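You operate a simulated robot arm through the tools that you are given. There is no shell and no other tool. Be economical: measure what you need, move in short steps, check, and stop when the job is done.

Carry out the task below with a simulated robot arm. There is one attempt and no reset: what you move stays moved.

JOB
Sort the post out of the toast rack by name, then rack the toast.
Fine: each envelope in its name's slot of the letter rack, each slice in a slot of its own.

The check looks at the end state, three seconds after you hand in, the way a careful person would. Anything else that was tipped, shoved, dropped, spilled or broken makes it a failure.

ROBOT AND FRAMES
A 6-joint arm with a two-finger parallel gripper, fixed in place. Base frame: the origin is at the foot of the arm, x ahead of it, y to its left, z up; the work surface is at about z = 910. Units: mm, degrees, N and s.
With the tool pointing down near the work surface it reaches from about 240 to 660 mm from the base axis. Its first joint turns from -66.0 to 66.0 degrees. Payload 2.9 kg.
Tool frame: the origin (TCP) lies between the finger pads and is the grasp point; the fingertips stand 30 mm ahead of it; z points along the fingers, y is the line along which they close. Largest opening 110 mm; finger width 20, thickness 10; the body of the gripper, 48 by 112 mm, starts 55 mm behind the TCP.
Orientation is that of the tool frame in the base frame, as [roll, pitch, yaw] about the fixed x, y, z axes, in that order (R = Rz(yaw) Ry(pitch) Rx(roll)). With the fingers straight down and closing along the base's y, the tool's x points along the base's -x, its y along +y and its z along -z.

CONTROLS
- The arm moves only by the tool arm_command. Its argument "plan" is a list of rows, each a list of 3 entries, a list of its own where there are three numbers: the turn, a rotation vector about the tool's x, y, z in degrees, then the shift along the tool's x, y, z in mm, then the gripper command, from -1 (fully open) to 1 (shut), values between in proportion. In form: [[[ax, ay, az], [x, y, z], jaw], ...]. A call has 1 to 20 rows; each row is the pose to reach, as a shift and turn from the pose commanded when the call began, along the tool's axes at that moment. Each row takes 0.2 s and may step no farther than 50 mm and 8.6 degrees from the row before; otherwise, or with a gripper value out of range, the whole call is refused. A pose out of reach is approached as far as the arm can. The call stops where the force on the tool passes 40 N (or 10 N more than at its start, if that is more) or the arm is blocked; 0.2 s more then pass. The fingers move at their own pace (about 108 mm/s each) and stop on an object; they squeeze with about 21 N. The grip force told is the motor's: it shows also when the fingers shut on nothing. Time passes only in rows, and 0.2 s behind the last, so rows that repeat a pose let the fingers close. It gives the time, the measured TCP pose, the force on the tool (base axes), the opening and the grip force at its end, in the units of the frame above (readings bear some noise), with the torque about the TCP (base axes, N m) and any sound that the robot's microphone picked up.
- Cameras (640 x 400 px; columns grow to the right, rows downward): "scene" is fixed at [88.4, 450.5, 1407]; the picture's right is [-0.65, -0.76, 0.00], its down [-0.31, 0.26, -0.91] and it looks along [0.69, -0.60, -0.40] (base axes); focal length 250 px, centre (320, 200). "wrist" rides on the gripper at [72, 17, -103] in the tool frame; the picture's right is [-0.23, 0.97, 0.00], its down [-0.76, -0.18, -0.62] and it looks along [-0.61, -0.14, 0.78] (tool axes); focal length 222 px, centre (320, 200). There is no depth. A picture from a camera that has moved, and an enlarged one, comes with that camera's place and axes in the base frame and with its lens. The place of the scene camera against the robot may be out by one fixed shift of up to 12 mm in any direction.
- get_image(camera): a new picture of that camera. No time passes.
- close_up(camera, box): a new picture of the part [left, top, right, bottom] of that camera's present view, enlarged. No time passes.
- job_done(): hands the job in; it is judged then, once.

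Go step by step. Nothing tells you positions but the pictures and the camera data: compare them with the known pose of the tool, close in by small moves and look again before you grip or let go. The budget is 120 turns and 68 pictures, counting those below and the enlarged ones. Unless the task says otherwise, let go and move clear before handing in, and close with one line.

The tools are called as name(argument=value, ...) on one line, values as JSON. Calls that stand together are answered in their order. arm_command: Moves the arm, as the interface text tells. Its arguments: {"type":"object","properties":{"plan":{"type":"array"}},"required":["plan"]} The other tools are called the same way: get_image (camera) takes a picture; close_up (camera, box) takes an enlarged picture of a part of a camera's view; job_done () hands the job in.

At the start:

```text
t: 0.0
tcp_pos: [296.5, 214.8, 1335.5]
tcp_rot: [179.8, 0.1, 179.9]
force: [-0.4, 0.1, -0.7]
torque: [0.02, -0.03, 0.01]
width: 109.9
grip_force: 0.0
```

scene: 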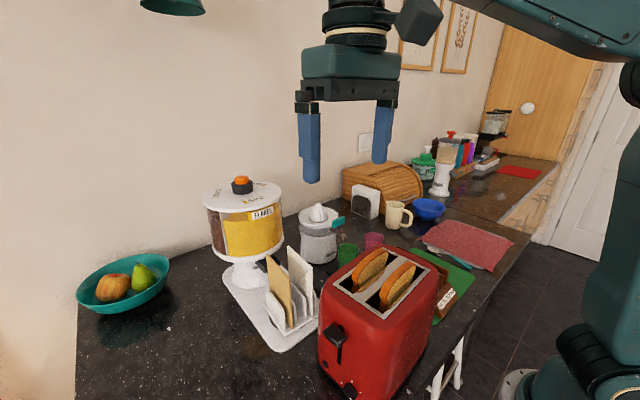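
wrist: 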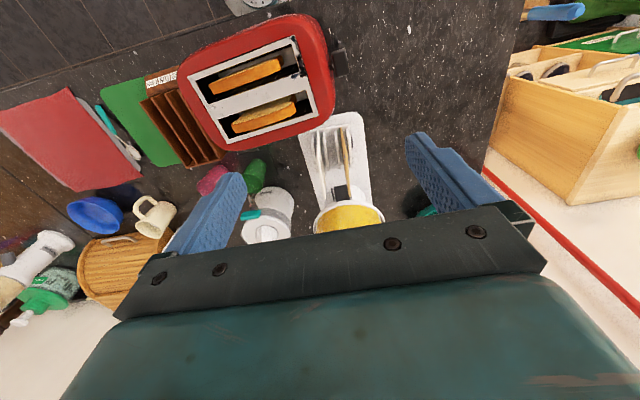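

I see a red toaster with two slices, a white toast rack holding envelopes, and a wooden letter rack behind the toaster. I'll take enlarged views to read the names and slots.

close_up(camera="scene", box=[210, 230, 350, 360])

close_up(camera="scene", box=[310, 220, 490, 400])

close_up(camera="wrist", box=[100, 10, 400, 240])

```text
3.08 times, centred on (280, 295) of scene
camera zoom: at [88.4, 450.5, 1407.0], right [-0.65, -0.76, 0.0], down [-0.31, 0.26, -0.91], along [0.69, -0.6, -0.4], focal length 769 px, centre (443, -92)
```

zoom: 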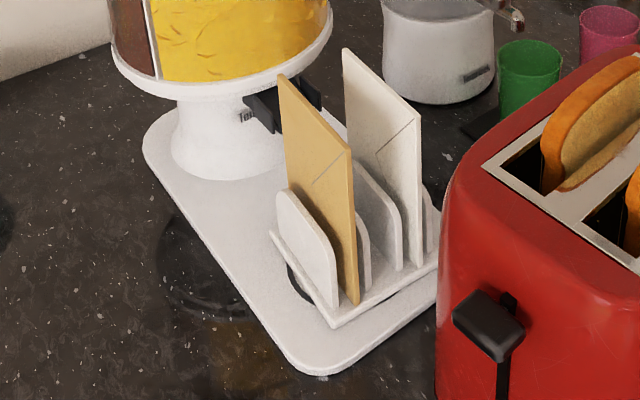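

```text
2.22 times, centred on (400, 310) of scene
camera zoom: at [88.4, 450.5, 1407.0], right [-0.65, -0.76, 0.0], down [-0.31, 0.26, -0.91], along [0.69, -0.6, -0.4], focal length 556 px, centre (142, -44)
```

zoom: 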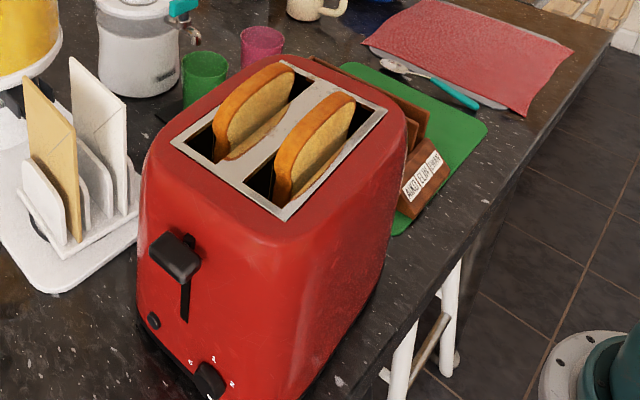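

```text
1.74 times, centred on (250, 125) of wrist
camera zoom: at [223.0, 231.8, 1438.9], right [0.23, 0.97, 0.0], down [0.76, -0.18, 0.62], along [0.61, -0.14, -0.78], focal length 386 px, centre (442, 330)
```

zoom: 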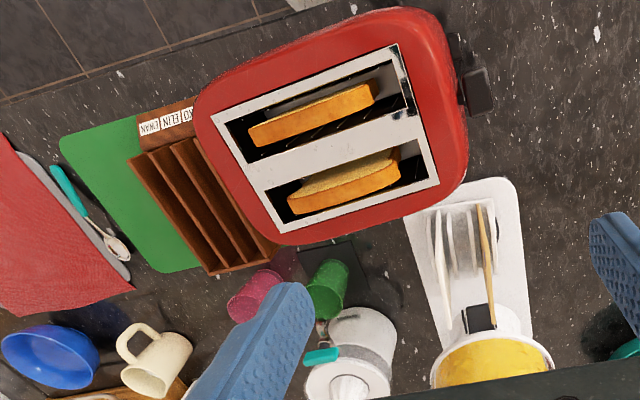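

Two envelopes (yellow, white) stand in the toast rack, with their flap sides toward the scene camera, and the letter rack has name labels facing the base. I'll zoom in on the labels and rack.

close_up(camera="scene", box=[425, 270, 475, 320])

close_up(camera="wrist", box=[140, 60, 240, 170])

close_up(camera="wrist", box=[290, 100, 400, 230])

```text
8.00 times, centred on (450, 295) of scene
camera zoom: at [88.4, 450.5, 1407.0], right [-0.65, -0.76, 0.0], down [-0.31, 0.26, -0.91], along [0.69, -0.6, -0.4], focal length 2000 px, centre (-720, -560)
```

zoom: 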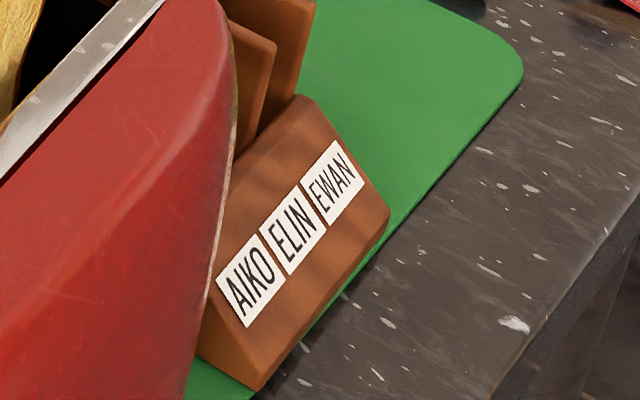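

```text
3.64 times, centred on (190, 115) of wrist
camera zoom: at [223.0, 231.8, 1438.9], right [0.23, 0.97, 0.0], down [0.76, -0.18, 0.62], along [0.61, -0.14, -0.78], focal length 808 px, centre (793, 509)
```

zoom: 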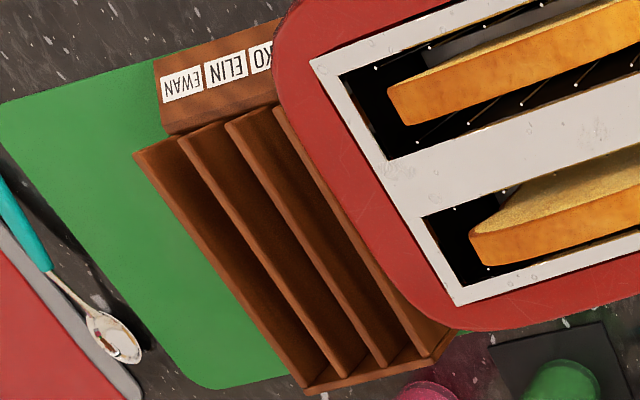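

```text
3.08 times, centred on (345, 165) of wrist
camera zoom: at [223.0, 231.8, 1438.9], right [0.23, 0.97, 0.0], down [0.76, -0.18, 0.62], along [0.61, -0.14, -0.78], focal length 684 px, centre (243, 308)
```

zoom: 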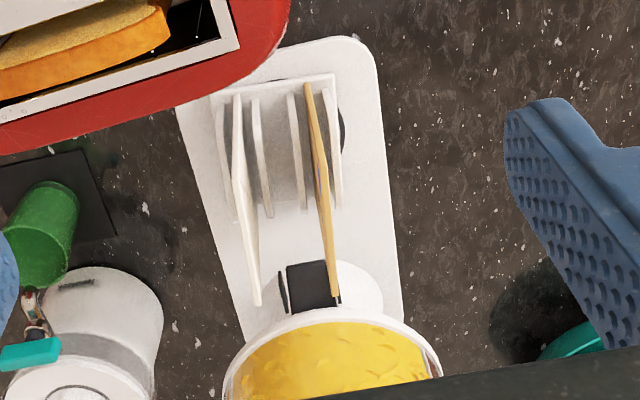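

The letter rack's slots run from the toaster outward: AIKO, ELIN, EWAN. The envelopes stand at about (470,238) for yellow and (467,182) for white, with tops near z 1068. Next I turn the wrist camera to look at their hidden faces.

arm_command(plan=[[[0, 0, -8], [-16, -10, 12], -1], [[0, 0, -16], [-32, -21, 25], -1], [[0, 0, -24], [-48, -31, 37], -1], [[0, 0, -32], [-64, -42, 49], -1], [[0, 0, -40], [-80, -52, 61], -1], [[0, 0, -48], [-96, -63, 74], -1], [[0, 0, -56], [-112, -73, 86], -1], [[0, 0, -64], [-128, -84, 98], -1], [[0, 0, -72], [-144, -94, 110], -1], [[0, 0, -80], [-160, -105, 123], -1], [[0, 0, -88], [-175, -115, 135], -1]])

get_image(camera="wrist")

```text
t: 2.4
tcp_pos: [472.0, 100.2, 1199.6]
tcp_rot: [-179.9, 0.0, -91.8]
force: [-0.8, 0.7, -0.8]
torque: [-0.01, 0.01, -0.02]
width: 110.0
grip_force: 0.1
```

```text
59 pictures are left
camera wrist: at [452.3, 27.7, 1302.5], right [-0.97, 0.26, 0.0], down [0.2, 0.75, 0.62], along [0.16, 0.6, -0.78], focal length 222 px, centre (320, 200)
```

wrist: 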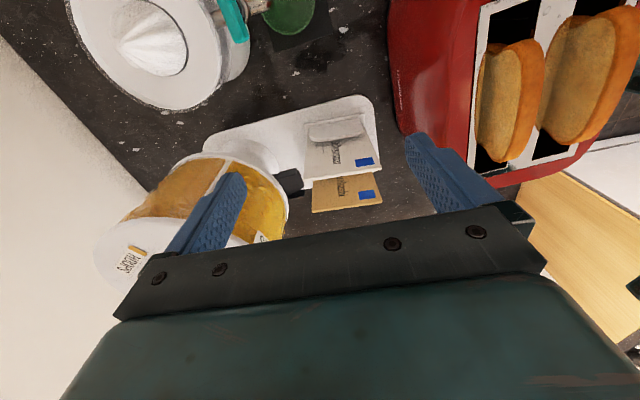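

close_up(camera="wrist", box=[300, 115, 390, 215])

close_up(camera="wrist", box=[315, 135, 365, 205])

```text
4.00 times, centred on (345, 165) of wrist
camera zoom: at [452.3, 27.7, 1302.5], right [-0.97, 0.26, 0.0], down [0.2, 0.75, 0.62], along [0.16, 0.6, -0.78], focal length 888 px, centre (220, 340)
```

zoom: 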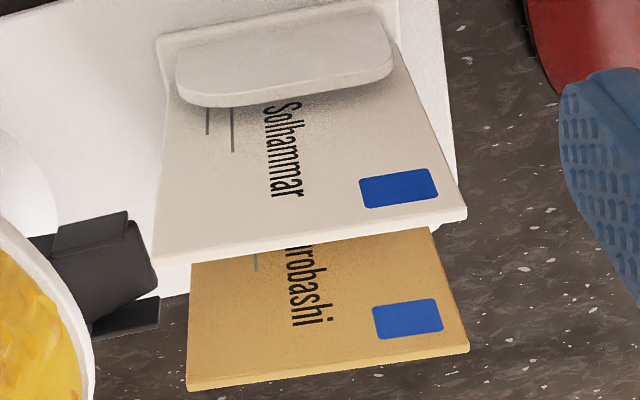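

```text
5.71 times, centred on (340, 170) of wrist
camera zoom: at [452.3, 27.7, 1302.5], right [-0.97, 0.26, 0.0], down [0.2, 0.75, 0.62], along [0.16, 0.6, -0.78], focal length 1269 px, centre (206, 371)
```

zoom: 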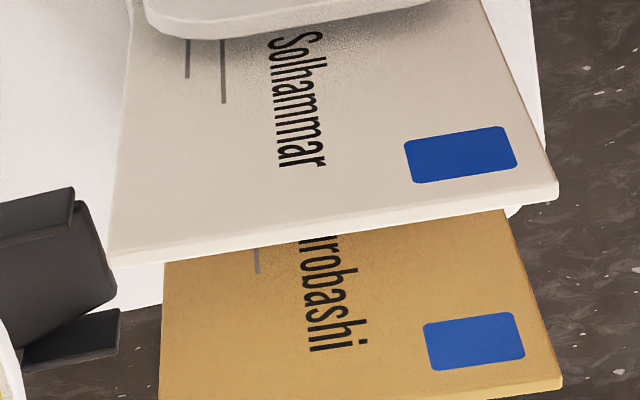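

The surnames are Solhammar (white) and …Kurobashi (yellow), and the first names are hidden below the dividers. I'll pick up the white envelope first (top about z 1069, centre about (464,177), yaw −4.5°), starting with a hover above it.

arm_command(plan=[[[0, 0, 8.43], [-7, 1, 5], -0.5], [[0, 0, 16.86], [-14, 2, 9], 0], [[0, 0, 25.3], [-21, 3, 14], 0.27], [[0, 0, 33.7], [-28, 4, 18], 0.27], [[0, 0, 42.1], [-35, 5, 23], 0.27], [[0, 0, 50.6], [-42, 6, 27], 0.27], [[0, 0, 59], [-49, 7, 32], 0.27], [[0, 0, 67.4], [-56, 8, 36], 0.27], [[0, 0, 75.8], [-63, 9, 41], 0.27], [[0, 0, 84.3], [-70, 10, 46], 0.27], [[0, 0, 92.7], [-76.2, 11.4, 50], 0.27]])

get_image(camera="wrist")

close_up(camera="scene", box=[230, 150, 390, 330])

```text
t: 4.8
tcp_pos: [462.9, 176.8, 1150.9]
tcp_rot: [179.9, 0.0, 175.2]
force: [1.0, -0.2, -0.1]
torque: [-0.02, -0.02, 0.0]
width: 40.2
grip_force: 0.0
```

```text
56 pictures are left
camera wrist: at [390.8, 200.2, 1254.1], right [0.31, 0.95, 0.0], down [0.74, -0.24, 0.62], along [0.59, -0.19, -0.78], focal length 222 px, centre (320, 200)
```

wrist: 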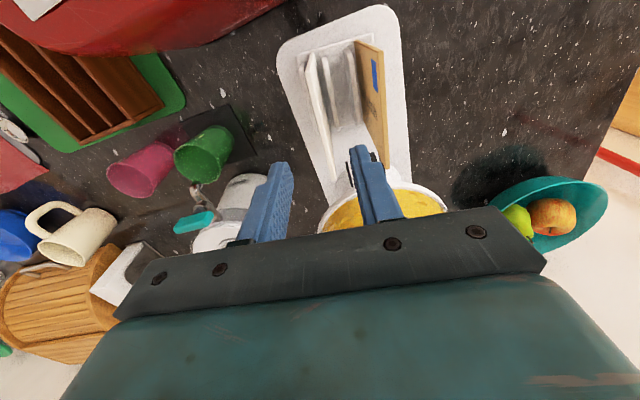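

```text
2.22 times, centred on (310, 240) of scene
camera zoom: at [88.4, 450.5, 1407.0], right [-0.65, -0.76, 0.0], down [-0.31, 0.26, -0.91], along [0.69, -0.6, -0.4], focal length 556 px, centre (342, 111)
```

zoom: 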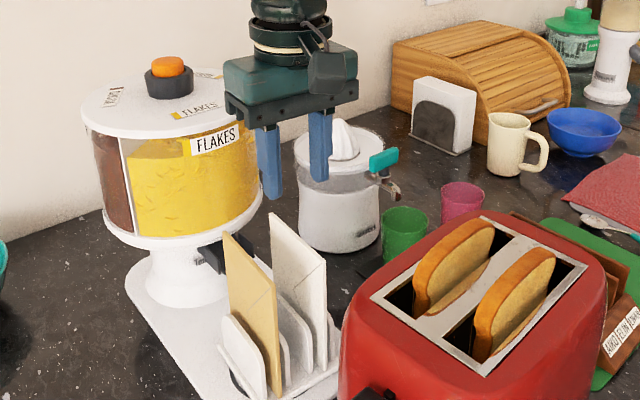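

The gripper now hovers over the white envelope. I'll check the lateral alignment enlarged.

close_up(camera="wrist", box=[250, 20, 430, 250])

```text
1.74 times, centred on (340, 135) of wrist
camera zoom: at [390.8, 200.2, 1254.1], right [0.31, 0.95, 0.0], down [0.74, -0.24, 0.62], along [0.59, -0.19, -0.78], focal length 386 px, centre (285, 313)
```

zoom: 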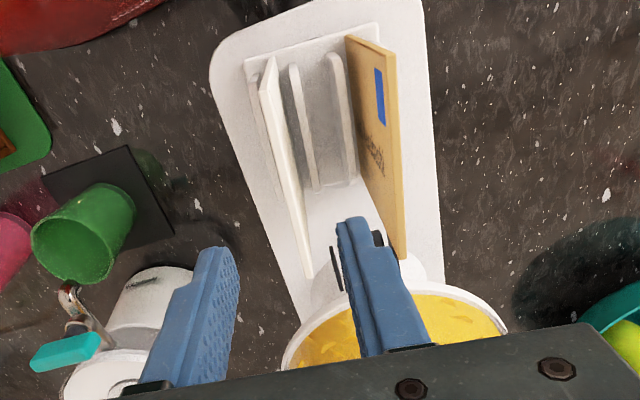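

The white envelope's line sits at y≈180 here, so I'll shift 3 mm and descend to z 1050, then close.

arm_command(plan=[[[0, 0, 0], [0, 3, 25], 0.27], [[0, 0, 0], [0, 3, 50], 0.27], [[0, 0, 0], [0, 3, 75], 0.27], [[0, 0, 0], [0, 3, 90], 0.27], [[0, 0, 0], [0, 3, 101], 0.27], [[0, 0, 0], [0, 3, 101], 0.6], [[0, 0, 0], [0, 3, 101], 1], [[0, 0, 0], [0, 3, 101], 1], [[0, 0, 0], [0, 3, 101], 1]])

close_up(camera="scene", box=[210, 200, 370, 350])

```text
t: 6.8
tcp_pos: [462.9, 179.7, 1049.5]
tcp_rot: [179.9, 0.1, 175.4]
force: [-0.3, 0.0, -0.1]
torque: [-0.02, -0.01, 0.04]
width: 4.2
grip_force: 20.5
```

```text
2.67 times, centred on (290, 275) of scene
camera zoom: at [88.4, 450.5, 1407.0], right [-0.65, -0.76, 0.0], down [-0.31, 0.26, -0.91], along [0.69, -0.6, -0.4], focal length 667 px, centre (400, 0)
```

zoom: 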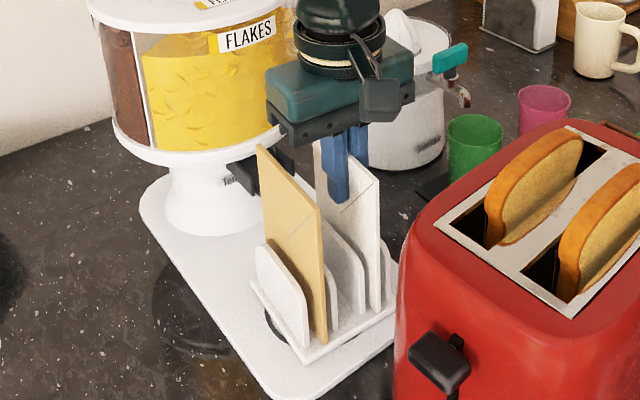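

It's gripped at 4.2 mm. I lift straight out, back away a little, and turn the far face toward the scene camera to read it.

arm_command(plan=[[[0, 0, 0], [0, 0, -20], 1], [[0, 0, 0], [0, 0, -50], 1], [[0, 0, 0], [0, 0, -90], 1], [[0, 0, 0], [0, 0, -130], 1], [[0, 0, 0], [0, 0, -170], 1], [[0, 0, 8], [10, 0, -180], 1], [[0, 0, 16], [20, 0, -190], 1], [[0, 0, 24], [30, 0, -200], 1], [[0, 0, 32], [40, 0, -210], 1], [[0, 0, 40], [50, 0, -220], 1], [[0, 0, 48], [60, 0, -220], 1], [[0, 0, 56], [60, 0, -220], 1], [[0, 0, 64], [60, 0, -220], 1], [[0, 0, 72], [60, 0, -220], 1], [[0, 0, 80], [60, 0, -220], 1], [[0, 0, 88], [60, 0, -220], 1]])

get_image(camera="scene")

```text
t: 10.2
tcp_pos: [403.6, 183.4, 1269.5]
tcp_rot: [-180.0, -0.1, 87.2]
force: [-0.7, -0.1, -0.7]
torque: [-0.01, 0.01, 0.01]
width: 4.3
grip_force: 22.3
```

```text
52 pictures are left
```

scene: 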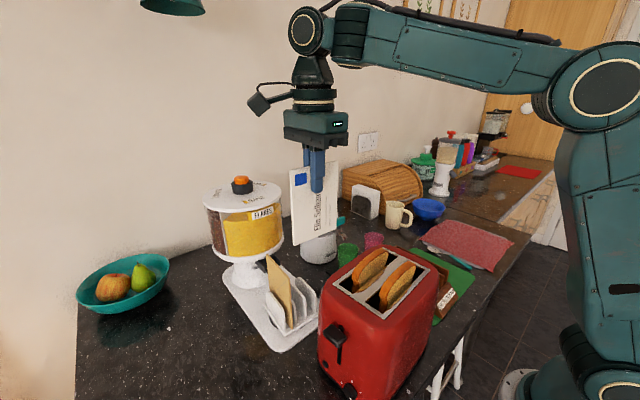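

The face is visible and seems to say "Elin Solhammar". I'll enlarge to be sure, and also look at the letter rack from here.

close_up(camera="scene", box=[280, 155, 350, 250])

get_image(camera="wrist")

```text
4.21 times, centred on (315, 202) of scene
camera zoom: at [88.4, 450.5, 1407.0], right [-0.65, -0.76, 0.0], down [-0.31, 0.26, -0.91], along [0.69, -0.6, -0.4], focal length 1053 px, centre (341, 190)
```

zoom: 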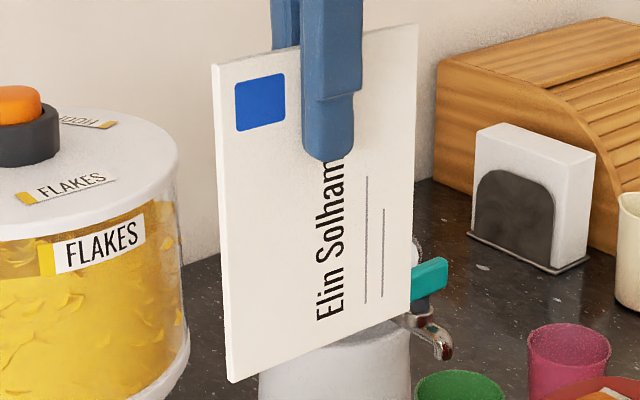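

```text
50 pictures are left
camera wrist: at [423.0, 255.7, 1372.6], right [0.96, -0.28, 0.0], down [-0.21, -0.75, 0.62], along [-0.17, -0.6, -0.78], focal length 222 px, centre (320, 200)
```

wrist: 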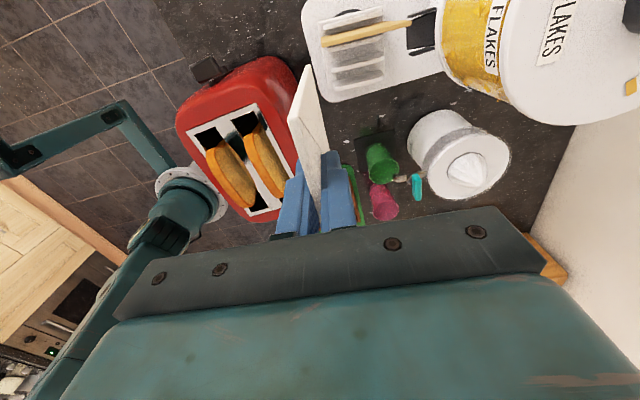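

It's Elin, so the middle slot. I carry it over the letter rack (about (338,−95)) at a safe height and look down.

arm_command(plan=[[[0, 0, -7.7], [-23, -4, -15], 1], [[0, 0, -15.4], [-47, -8, -30], 1], [[0, 0, -23.1], [-70, -13, -40], 1], [[0, 0, -30.8], [-94, -17, -40], 1], [[0, 0, -38.5], [-117, -21, -40], 1], [[0, 0, -46.2], [-140, -26, -40], 1], [[0, 0, -53.9], [-164, -30, -40], 1], [[0, 0, -61.6], [-187, -34, -40], 1], [[0, 0, -69.3], [-211, -38, -40], 1], [[0, 0, -77], [-234, -43, -40], 1], [[0, 0, -84.7], [-258, -47, -40], 1], [[0, 0, -92], [-281, -51, -40], 1]])

get_image(camera="wrist")

close_up(camera="scene", box=[380, 180, 500, 330])

```text
t: 12.8
tcp_pos: [336.1, -94.0, 1308.2]
tcp_rot: [179.9, 0.0, 179.3]
force: [-0.6, 0.6, -0.7]
torque: [-0.01, 0.01, -0.04]
width: 4.3
grip_force: 21.4
```

```text
49 pictures are left
camera wrist: at [262.9, -75.7, 1410.7], right [0.24, 0.97, 0.0], down [0.76, -0.19, 0.62], along [0.61, -0.15, -0.78], focal length 222 px, centre (320, 200)
```

wrist: 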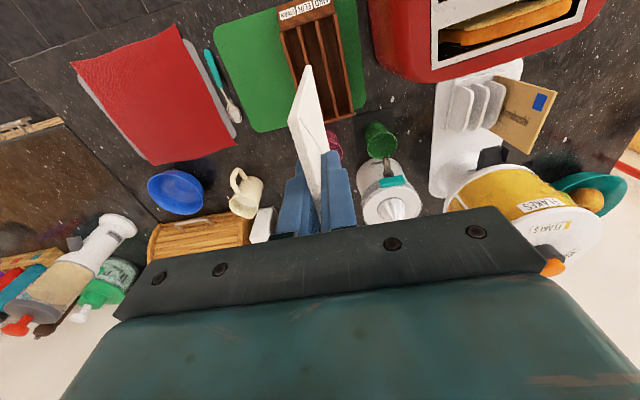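

```text
2.67 times, centred on (440, 255) of scene
camera zoom: at [88.4, 450.5, 1407.1], right [-0.65, -0.76, 0.0], down [-0.31, 0.26, -0.91], along [0.69, -0.6, -0.4], focal length 667 px, centre (0, 53)
```

zoom: 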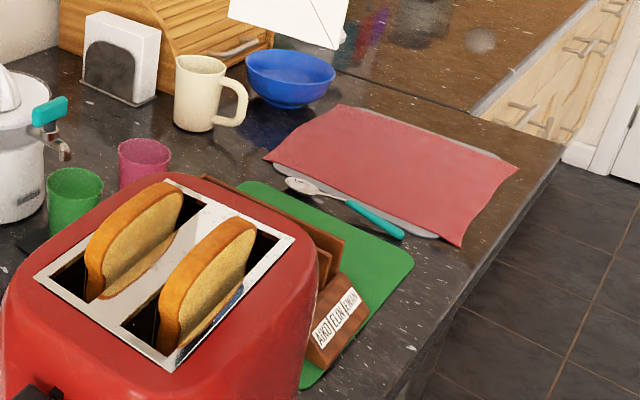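

The rack is visible below the envelope. I'll enlarge to measure the slot lines.

close_up(camera="wrist", box=[260, 0, 380, 140])

```text
2.86 times, centred on (320, 70) of wrist
camera zoom: at [262.9, -75.7, 1410.7], right [0.24, 0.97, 0.0], down [0.76, -0.19, 0.62], along [0.61, -0.15, -0.78], focal length 635 px, centre (320, 571)
```

zoom: 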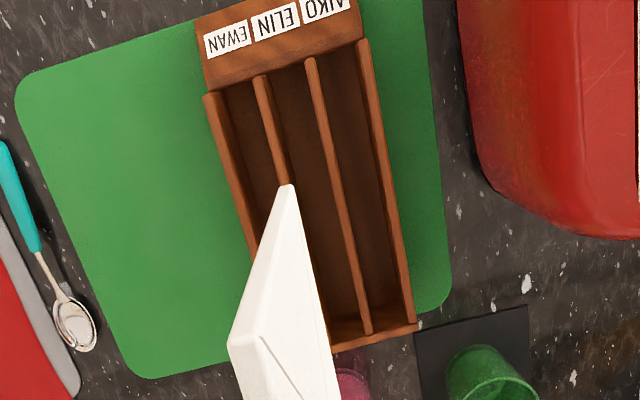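

The divider tops are at z≈983 and y ≈ −136, −108, −78.5 and −50, so the ELIN slot centre is at y≈−93.3. I lower the envelope into it.

arm_command(plan=[[[0, 0, -0.9], [2, 0.7, 40], 1], [[0, 0, -0.9], [2, 0.7, 80], 1], [[0, 0, -0.9], [2, 0.7, 120], 1], [[0, 0, -0.9], [2, 0.7, 150], 1], [[0, 0, -0.9], [2, 0.7, 175], 1], [[0, 0, -0.9], [2, 0.7, 190], 1], [[0, 0, -0.9], [2, 0.7, 190], 1]])

get_image(camera="wrist")

get_image(camera="scene")

```text
t: 14.4
tcp_pos: [336.2, -95.1, 1117.8]
tcp_rot: [179.8, 0.0, -179.8]
force: [0.4, 0.0, 0.1]
torque: [0.06, -0.01, 0.02]
width: 4.3
grip_force: 20.7
```

```text
46 pictures are left
camera wrist: at [262.3, -78.3, 1221.4], right [0.22, 0.97, 0.0], down [0.76, -0.18, 0.62], along [0.61, -0.14, -0.78], focal length 222 px, centre (320, 200)
```

wrist: 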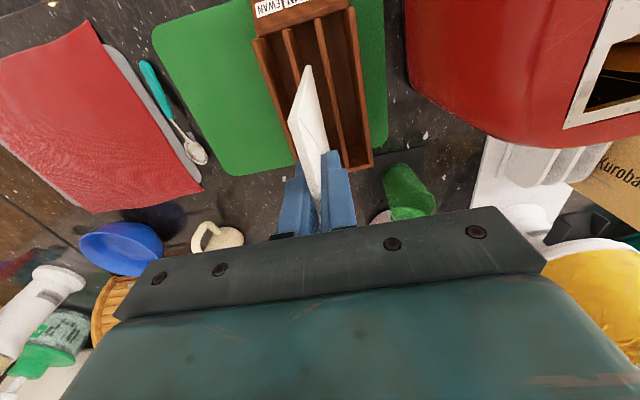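

```text
45 pictures are left
```

scene: 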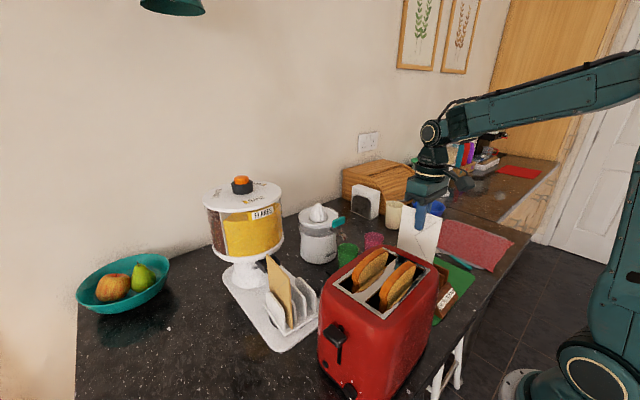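

The envelope's bottom edge is about 15 mm above the dividers. I'll check the alignment closely before inserting.

close_up(camera="wrist", box=[240, 0, 390, 190])

```text
2.11 times, centred on (315, 95) of wrist
camera zoom: at [262.3, -78.3, 1221.4], right [0.22, 0.97, 0.0], down [0.76, -0.18, 0.62], along [0.61, -0.14, -0.78], focal length 468 px, centre (330, 421)
```

zoom: 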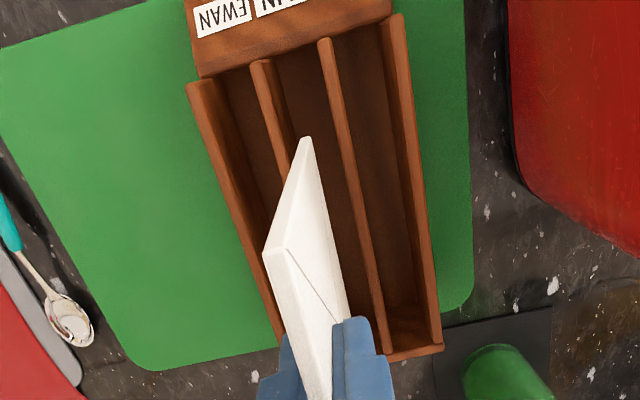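

The envelope's lower corner is at y≈−93 in a slot whose centre is about −92, so I nudge 1 mm and descend.

arm_command(plan=[[[0, 0, 0], [0, 1, 20], 1], [[0, 0, 0], [0, 1, 35], 1], [[0, 0, 0], [0, 1, 50], 1], [[0, 0, 0], [0, 1, 60], 1], [[0, 0, 0], [0, 1, 67], 1], [[0, 0, 0], [0, 1, 67], 1]])

close_up(camera="wrist", box=[240, 0, 390, 190])

```text
t: 15.8
tcp_pos: [335.3, -92.8, 1053.7]
tcp_rot: [179.9, 0.0, -179.8]
force: [-0.3, 0.1, -1.0]
torque: [-0.01, -0.02, -0.01]
width: 4.0
grip_force: 20.9
```

```text
2.11 times, centred on (315, 95) of wrist
camera zoom: at [263.4, -76.3, 1155.0], right [0.22, 0.97, 0.0], down [0.76, -0.18, 0.62], along [0.61, -0.14, -0.78], focal length 468 px, centre (330, 421)
```

zoom: 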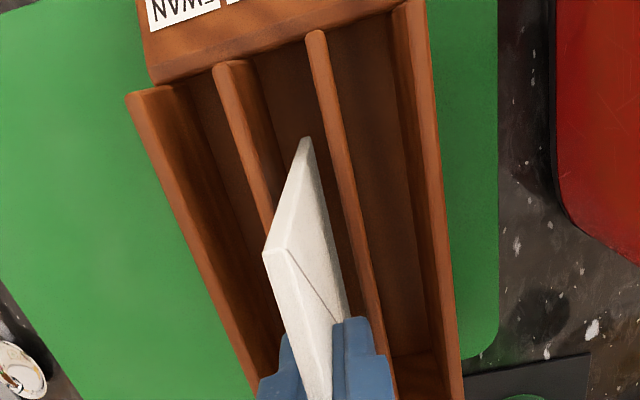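

The envelope is between the right dividers. I lower slowly until contact.

arm_command(plan=[[[0, 0, 0], [0, 0, 2], 1], [[0, 0, 0], [0, 0, 4], 1], [[0, 0, 0], [0, 0, 6], 1], [[0, 0, 0], [0, 0, 7], 1], [[0, 0, 0], [0, 0, 7], 1]])

```text
t: 17.0
tcp_pos: [336.5, -92.0, 1046.3]
tcp_rot: [179.9, 0.0, -179.8]
force: [0.9, 0.3, -0.3]
torque: [-0.01, -0.01, 0.02]
width: 4.0
grip_force: 21.2
```

arm_command(plan=[[[0, 0, 0], [0, 0, 2], 1], [[0, 0, 0], [0, 0, 4], 1], [[0, 0, 0], [0, 0, 6], 1], [[0, 0, 0], [0, 0, 8], 1], [[0, 0, 0], [0, 0, 8], 1]])

```text
t: 18.2
tcp_pos: [337.6, -92.2, 1037.5]
tcp_rot: [179.8, 0.1, -179.7]
force: [2.9, 1.6, 16.8]
torque: [0.28, -0.24, -0.03]
width: 4.5
grip_force: 21.5
```

It has touched the floor of the slot (17 N). I release gently and lift away.

arm_command(plan=[[[0, 0, 0], [0, 0, -1.5], 1], [[0, 0, 0], [0, 0, -1.5], 0.7], [[0, 0, 0], [0, 0, -1.5], 0.4], [[0, 0, 0], [0, 0, -1.5], 0.4], [[0, 0, 0], [0, 0, -15], 0.4], [[0, 0, 0], [0, 0, -50], 0.4], [[0, 0, 0], [0, 0, -100], 0.4], [[0, 0, 0], [0, 0, -150], 0.4], [[0, 0, 0], [0, 0, -150], 0.4]])

get_image(camera="wrist")

close_up(camera="scene", box=[370, 180, 500, 330])

```text
t: 20.2
tcp_pos: [338.7, -91.6, 1187.8]
tcp_rot: [180.0, 0.0, -179.8]
force: [0.1, -0.3, 0.1]
torque: [-0.01, -0.02, -0.02]
width: 32.9
grip_force: 0.0
```

```text
42 pictures are left
camera wrist: at [264.9, -75.2, 1290.5], right [0.22, 0.97, 0.0], down [0.76, -0.18, 0.62], along [0.61, -0.14, -0.78], focal length 222 px, centre (320, 200)
```

wrist: 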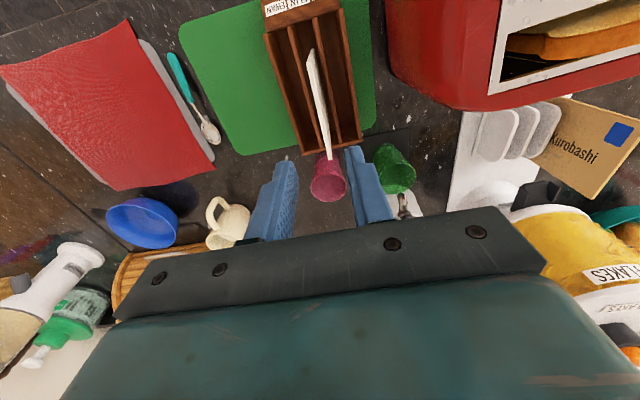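

```text
2.67 times, centred on (435, 255) of scene
camera zoom: at [88.4, 450.5, 1407.0], right [-0.65, -0.76, 0.0], down [-0.31, 0.26, -0.91], along [0.69, -0.6, -0.4], focal length 667 px, centre (13, 53)
```

zoom: 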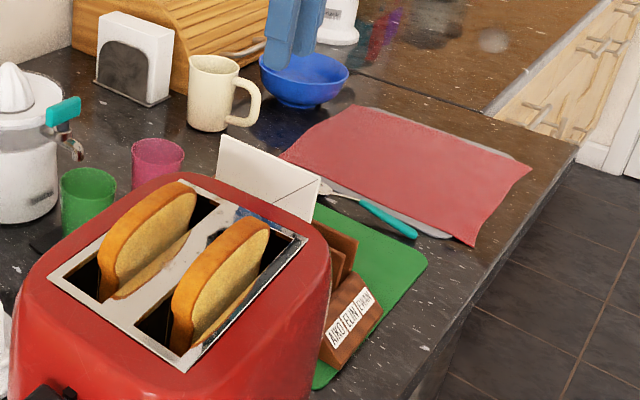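

The white envelope stands in ELIN's slot. Next I go to the yellow envelope, hovering at about (468,232).

arm_command(plan=[[[0, 0, 0], [0, 0, -40], 0.4], [[0, 0, 0.5], [-13, 36, -50], 0.27], [[0, 0, 1], [-26, 72, -50], 0.27], [[0, 0, 1.5], [-39, 108, -50], 0.27], [[0, 0, 2], [-52, 144, -50], 0.27], [[0, 0, 2.5], [-65, 180, -50], 0.27], [[0, 0, 3], [-78, 216, -50], 0.27], [[0, 0, 3.7], [-91, 252, -50], 0.27], [[0, 0, 4.3], [-104, 288, -40], 0.27], [[0, 0, 5], [-130, 324, -20], 0.27], [[0, 0, 5], [-130, 324, 20], 0.27], [[0, 0, 5], [-130, 324, 38], 0.27], [[0, 0, 5], [-130, 324, 38], 0.27]])

close_up(camera="wrist", box=[240, 0, 420, 250])

```text
t: 23.0
tcp_pos: [468.4, 231.8, 1150.3]
tcp_rot: [179.9, 0.0, 175.3]
force: [0.0, 0.0, 0.7]
torque: [0.03, -0.01, 0.01]
width: 40.0
grip_force: 0.1
```

```text
1.60 times, centred on (330, 125) of wrist
camera zoom: at [396.9, 254.3, 1253.6], right [0.31, 0.95, 0.0], down [0.74, -0.24, 0.62], along [0.59, -0.19, -0.78], focal length 355 px, centre (304, 320)
```

zoom: 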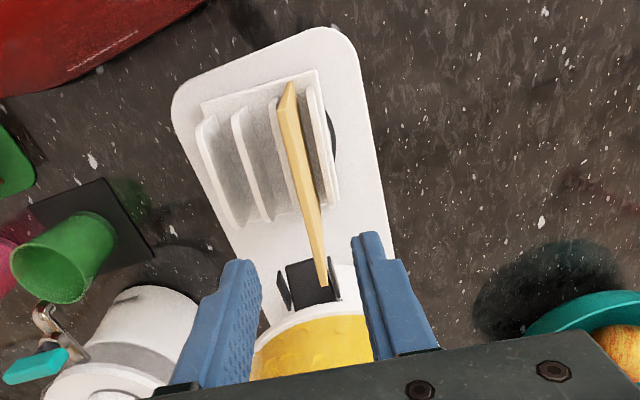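

The yellow top edge centre is at about (467,233), well between the fingers. Descend and grip.

arm_command(plan=[[[0, 0, 0], [0, 1, 25], 0.27], [[0, 0, 0], [0, 1, 50], 0.27], [[0, 0, 0], [0, 1, 75], 0.27], [[0, 0, 0], [0, 1, 90], 0.27], [[0, 0, 0], [0, 1, 100], 0.27], [[0, 0, 0], [0, 1, 100], 0.6], [[0, 0, 0], [0, 1, 100], 1], [[0, 0, 0], [0, 1, 100], 1], [[0, 0, 0], [0, 1, 100], 1]])

```text
t: 25.0
tcp_pos: [467.4, 234.3, 1050.2]
tcp_rot: [179.9, 0.0, 175.2]
force: [-0.7, 0.3, -0.3]
torque: [-0.02, -0.02, 0.0]
width: 4.3
grip_force: 20.8
```

Gripped. I lift it and turn its face toward the scene camera as before.

arm_command(plan=[[[0, 0, 0], [0, 0, -20], 1], [[0, 0, 0], [0, 0, -50], 1], [[0, 0, 0], [0, 0, -90], 1], [[0, 0, 0], [0, 0, -130], 1], [[0, 0, 0], [0, -5, -170], 1], [[0, 0, 8], [10, -10, -180], 1], [[0, 0, 16], [20, -15, -190], 1], [[0, 0, 24], [30, -20, -200], 1], [[0, 0, 32], [40, -25, -210], 1], [[0, 0, 40], [50, -30, -220], 1], [[0, 0, 48], [60, -35, -220], 1], [[0, 0, 56], [65, -40, -220], 1], [[0, 0, 64], [65, -45, -220], 1], [[0, 0, 72], [65, -50, -220], 1], [[0, 0, 80], [65, -50, -220], 1], [[0, 0, 88], [65, -50, -220], 1]])

close_up(camera="scene", box=[270, 145, 350, 260])

get_image(camera="wrist")

```text
t: 28.4
tcp_pos: [398.0, 187.6, 1270.7]
tcp_rot: [-180.0, -0.1, 87.0]
force: [0.5, -0.7, 0.1]
torque: [0.0, 0.01, -0.03]
width: 4.2
grip_force: 21.1
```

```text
3.48 times, centred on (310, 202) of scene
camera zoom: at [88.4, 450.5, 1407.0], right [-0.65, -0.76, 0.0], down [-0.31, 0.26, -0.91], along [0.69, -0.6, -0.4], focal length 870 px, centre (355, 191)
```

zoom: 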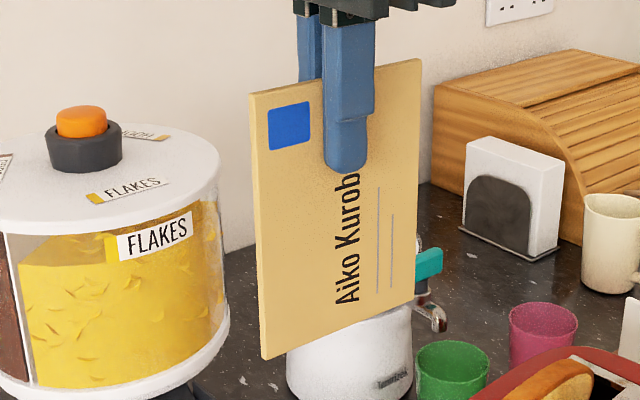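

```text
38 pictures are left
camera wrist: at [417.0, 259.8, 1372.9], right [0.96, -0.28, 0.0], down [-0.22, -0.75, 0.62], along [-0.17, -0.6, -0.78], focal length 222 px, centre (320, 200)
```

wrist: 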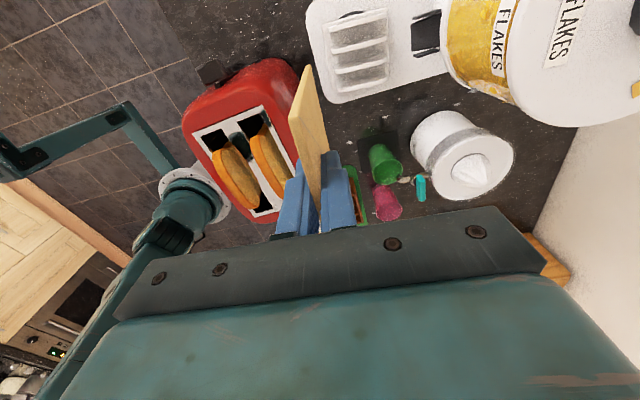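

It's Aiko, so the slot nearest the toaster. I carry it to above the AIKO slot (y≈−63).

arm_command(plan=[[[0, 0, -7.8], [-21, -4, -15], 1], [[0, 0, -15.5], [-42, -8, -30], 1], [[0, 0, -23.3], [-63, -12, -40], 1], [[0, 0, -31.1], [-84, -16, -40], 1], [[0, 0, -38.8], [-105, -20, -40], 1], [[0, 0, -46.6], [-126, -24, -40], 1], [[0, 0, -54.4], [-147, -28, -40], 1], [[0, 0, -62.1], [-168, -32, -40], 1], [[0, 0, -69.9], [-189, -36, -40], 1], [[0, 0, -77.7], [-210, -40, -40], 1], [[0, 0, -85.4], [-231, -44, -40], 1], [[0, 0, -93.2], [-252, -48, -40], 1], [[0, 0, -93.2], [-252, -48, 0], 1], [[0, 0, -93.2], [-252, -48, 50], 1], [[0, 0, -93.2], [-252, -48, 100], 1], [[0, 0, -93.2], [-252, -48, 140], 1], [[0, 0, -93.2], [-252, -48, 140], 1]])

close_up(camera="wrist", box=[220, 0, 370, 190])

```text
t: 32.0
tcp_pos: [334.9, -59.2, 1129.3]
tcp_rot: [179.9, 0.0, -179.6]
force: [-0.7, 0.5, -1.0]
torque: [-0.01, -0.02, 0.0]
width: 4.2
grip_force: 21.2
```

```text
2.11 times, centred on (295, 95) of wrist
camera zoom: at [261.3, -43.4, 1232.1], right [0.22, 0.98, 0.0], down [0.76, -0.17, 0.62], along [0.61, -0.14, -0.78], focal length 468 px, centre (373, 421)
```

zoom: 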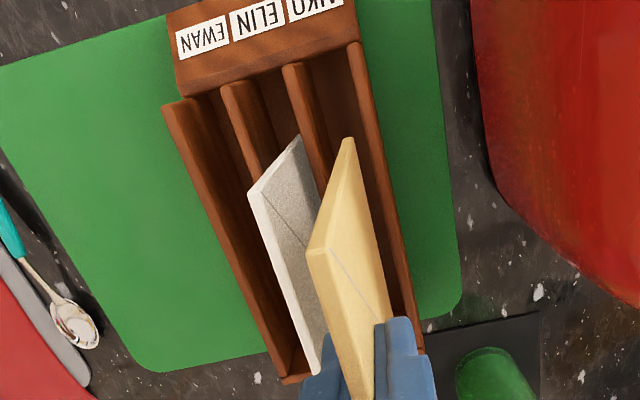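

The yellow envelope is at y≈−59.6 while the slot centre is −64.4. I shift −4 mm and descend.

arm_command(plan=[[[0, 0, 0], [0, -4, 5], 1], [[0, 0, 0], [0, -4, 25], 1], [[0, 0, 0], [0, -4, 40], 1], [[0, 0, 0], [0, -4, 55], 1], [[0, 0, 0], [0, -4, 70], 1], [[0, 0, 0], [0, -4, 80], 1], [[0, 0, 0], [0, -4, 84], 1], [[0, 0, 0], [0, -4, 87], 1], [[0, 0, 0], [0, -4, 89], 1], [[0, 0, 0], [0, -4, 89], 1]])

close_up(camera="wrist", box=[220, 0, 370, 190])

```text
t: 34.2
tcp_pos: [336.6, -65.1, 1041.1]
tcp_rot: [180.0, 0.2, -179.6]
force: [1.8, 0.8, 18.6]
torque: [0.04, -0.17, 0.0]
width: 4.4
grip_force: 21.3
```

```text
2.11 times, centred on (295, 95) of wrist
camera zoom: at [263.1, -47.8, 1143.5], right [0.22, 0.98, 0.0], down [0.76, -0.17, 0.63], along [0.61, -0.14, -0.78], focal length 468 px, centre (373, 421)
```

zoom: 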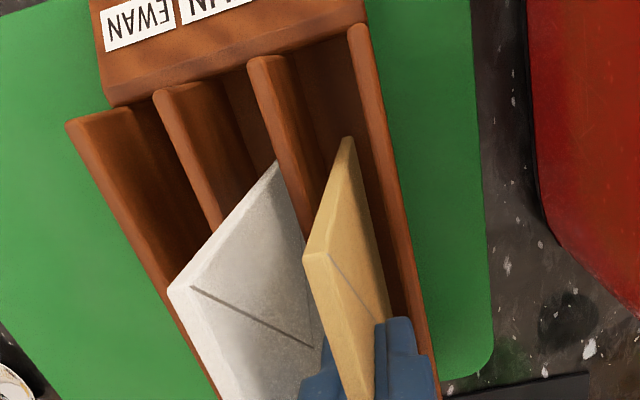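

It rests on the slot floor. I open only slightly to stay clear of Elin's envelope, then lift.

arm_command(plan=[[[0, 0, 0], [0, 0, -1.5], 1], [[0, 0, 0], [0, 0, -1.5], 0.72], [[0, 0, 0], [0, 0, -1.5], 0.72], [[0, 0, 0], [0, 0, -1.5], 0.72], [[0, 0, 0], [0, 0, -15], 0.72], [[0, 0, 0], [0, 0, -45], 0.72], [[0, 0, 0], [0, 0, -90], 0.72], [[0, 0, 0], [0, 0, -135], 0.72], [[0, 0, 0], [0, 0, -180], 0.4], [[0, 0, 0], [0, 0, -200], 0.4]])

get_image(camera="wrist")

```text
t: 36.4
tcp_pos: [337.7, -65.0, 1239.1]
tcp_rot: [179.9, -0.2, -179.6]
force: [-0.2, -0.2, -0.4]
torque: [0.0, 0.02, 0.01]
width: 33.1
grip_force: 0.0
```

```text
35 pictures are left
camera wrist: at [263.9, -47.8, 1342.7], right [0.22, 0.98, 0.0], down [0.76, -0.17, 0.62], along [0.61, -0.14, -0.78], focal length 222 px, centre (320, 200)
```

wrist: 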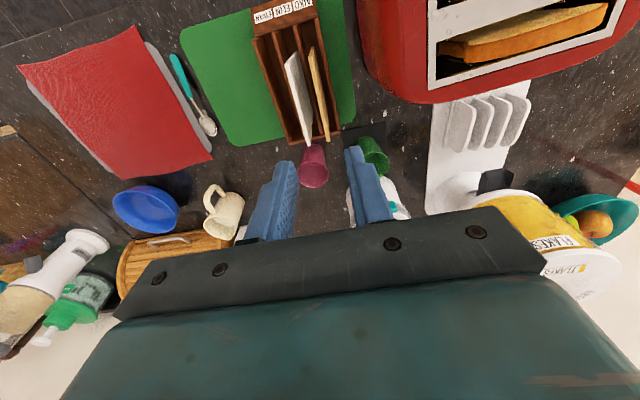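

Both envelopes are in their slots. Now the toast: I move above the toaster with the fingers turned to close along x and look.

arm_command(plan=[[[0, 0, 8], [4, 19, -10], 0], [[0, 0, 16], [8, 37, -20], 0], [[0, 0, 24], [13, 56, -30], 0], [[0, 0, 32], [17, 75, -30], 0], [[0, 0, 40], [21, 93, -30], 0], [[0, 0, 48], [25, 112, -30], 0], [[0, 0, 56], [30, 130, -30], 0], [[0, 0, 64], [34, 149, -30], 0], [[0, 0, 72], [38, 168, -30], 0], [[0, 0, 80], [42, 186, -30], 0], [[0, 0, 88], [47, 205, -30], 0], [[0, 0, 88], [47, 205, -30], 0]])

get_image(camera="wrist")

close_up(camera="scene", box=[310, 230, 450, 400])

```text
t: 39.0
tcp_pos: [289.0, 140.2, 1271.1]
tcp_rot: [-180.0, -0.1, 92.4]
force: [0.5, 0.1, 0.7]
torque: [0.02, -0.02, 0.0]
width: 54.8
grip_force: 0.0
```

```text
34 pictures are left
camera wrist: at [301.8, 213.8, 1373.0], right [0.98, -0.19, 0.0], down [-0.15, -0.77, 0.62], along [-0.12, -0.61, -0.78], focal length 222 px, centre (320, 200)
```

wrist: 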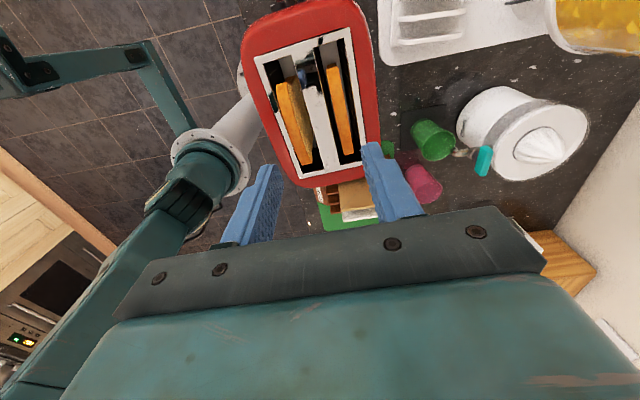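

```text
2.35 times, centred on (380, 315) of scene
camera zoom: at [88.4, 450.5, 1407.0], right [-0.65, -0.76, 0.0], down [-0.31, 0.26, -0.91], along [0.69, -0.6, -0.4], focal length 588 px, centre (179, -71)
```

zoom: 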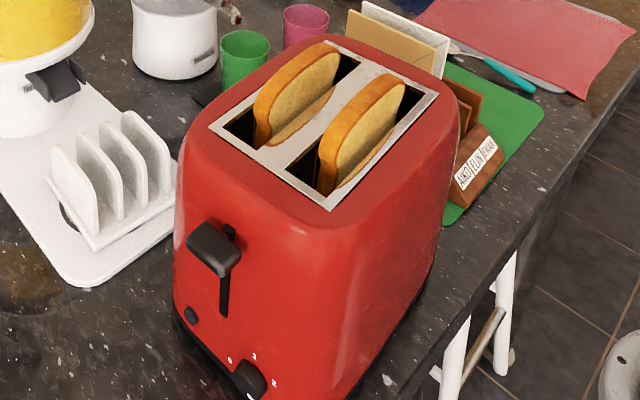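

close_up(camera="wrist", box=[240, 20, 380, 200])

```text
2.22 times, centred on (310, 110) of wrist
camera zoom: at [301.8, 213.8, 1373.0], right [0.98, -0.19, 0.0], down [-0.15, -0.77, 0.62], along [-0.12, -0.61, -0.78], focal length 494 px, centre (342, 400)
```

zoom: 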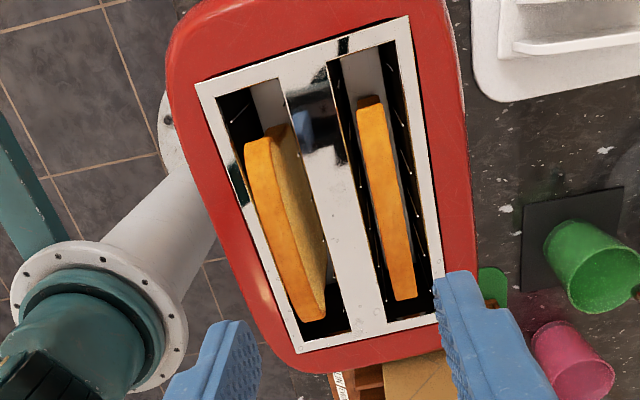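

The far slice (A) is centred near (310,128) with top ≈1132 and the near slice (B) near (255,125), both tilted about 2.5°. I hover lower over slice A and check.

arm_command(plan=[[[0, 0, 0], [-6, 10, 30], 0.3], [[0, 0, 0], [-13, 20, 60], 0.3], [[0, 0, 0], [-13, 20, 90], 0.3], [[0, 0, 0], [-13, 20, 97], 0.3], [[0, 0, 0], [-13, 20, 97], 0.3]])

close_up(camera="wrist", box=[200, 0, 440, 220])

close_up(camera="scene", box=[320, 180, 450, 330])

```text
t: 40.2
tcp_pos: [308.8, 128.2, 1174.0]
tcp_rot: [-180.0, -0.1, 92.5]
force: [0.9, 0.1, -1.3]
torque: [0.01, -0.01, 0.01]
width: 38.6
grip_force: 0.1
```

```text
1.82 times, centred on (320, 110) of wrist
camera zoom: at [320.9, 201.4, 1276.3], right [0.98, -0.19, 0.0], down [-0.15, -0.77, 0.62], along [-0.12, -0.61, -0.78], focal length 404 px, centre (320, 364)
```

zoom: 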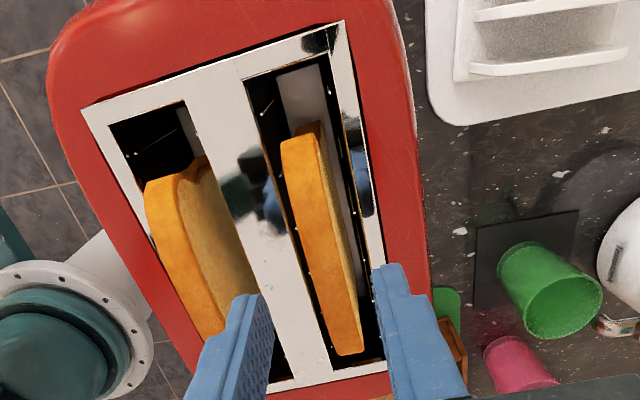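

```text
2.67 times, centred on (385, 255) of scene
camera zoom: at [88.4, 450.5, 1407.0], right [-0.65, -0.76, 0.0], down [-0.31, 0.26, -0.91], along [0.69, -0.6, -0.4], focal length 667 px, centre (147, 53)
```

zoom: 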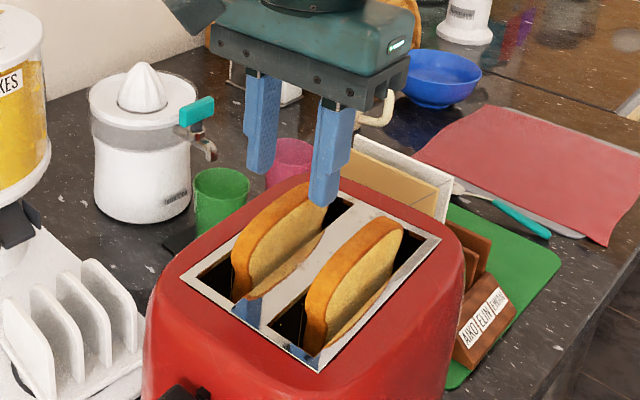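

Slice A's centre line is at x≈311. I shift 2 mm, descend to z 1129 (fingertips just above the plate), and grip.

arm_command(plan=[[[0, 0, 0], [0, 2, 15], 0.3], [[0, 0, 0], [0, 2, 30], 0.3], [[0, 0, 0], [0, 2, 40], 0.3], [[0, 0, 0], [0, 2, 46], 0.3], [[0, 0, 0], [0, 2, 46], 0.6], [[0, 0, 0], [0, 2, 46], 1], [[0, 0, 0], [0, 2, 46], 1], [[0, 0, 0], [0, 2, 46], 1]])

close_up(camera="scene", box=[320, 180, 450, 330])

```text
t: 42.0
tcp_pos: [310.5, 128.3, 1127.5]
tcp_rot: [180.0, -0.1, 92.4]
force: [-0.2, -1.2, -0.4]
torque: [0.02, 0.0, -0.01]
width: 12.2
grip_force: 20.8
```

```text
2.67 times, centred on (385, 255) of scene
camera zoom: at [88.4, 450.5, 1407.1], right [-0.65, -0.76, 0.0], down [-0.31, 0.26, -0.91], along [0.69, -0.6, -0.4], focal length 667 px, centre (147, 53)
```

zoom: 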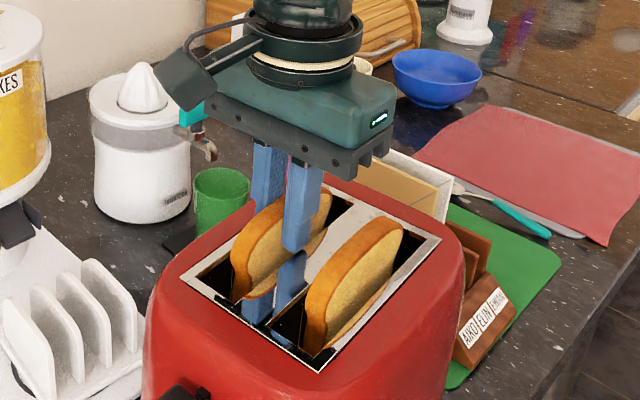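

Gripped (12 mm). I lift it straight out slowly.

arm_command(plan=[[[0, 0, 0], [0, 0, -8], 1], [[0, 0, 0], [0, 0, -20], 1], [[0, 0, 0], [0, 0, -35], 1], [[0, 0, 0], [0, 0, -55], 1], [[0, 0, 0], [0, 0, -80], 1], [[0, 0, 0], [0, 0, -105], 1], [[0, 0, 0], [0, 0, -130], 1], [[0, 0, 0], [0, 0, -150], 1], [[0, 0, 0], [0, 0, -150], 1]])

close_up(camera="scene", box=[290, 110, 450, 330])

```text
t: 44.0
tcp_pos: [310.9, 129.6, 1278.3]
tcp_rot: [180.0, -0.1, 92.4]
force: [0.2, -0.1, -0.6]
torque: [0.03, 0.0, 0.0]
width: 12.1
grip_force: 21.0
```

```text
1.82 times, centred on (370, 220) of scene
camera zoom: at [88.4, 450.5, 1407.0], right [-0.65, -0.76, 0.0], down [-0.31, 0.26, -0.91], along [0.69, -0.6, -0.4], focal length 455 px, centre (229, 164)
```

zoom: 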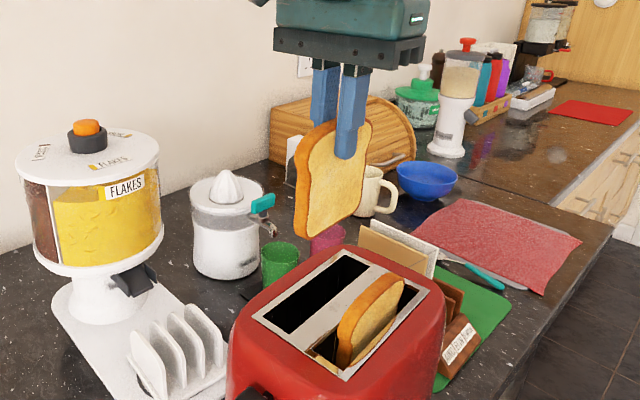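

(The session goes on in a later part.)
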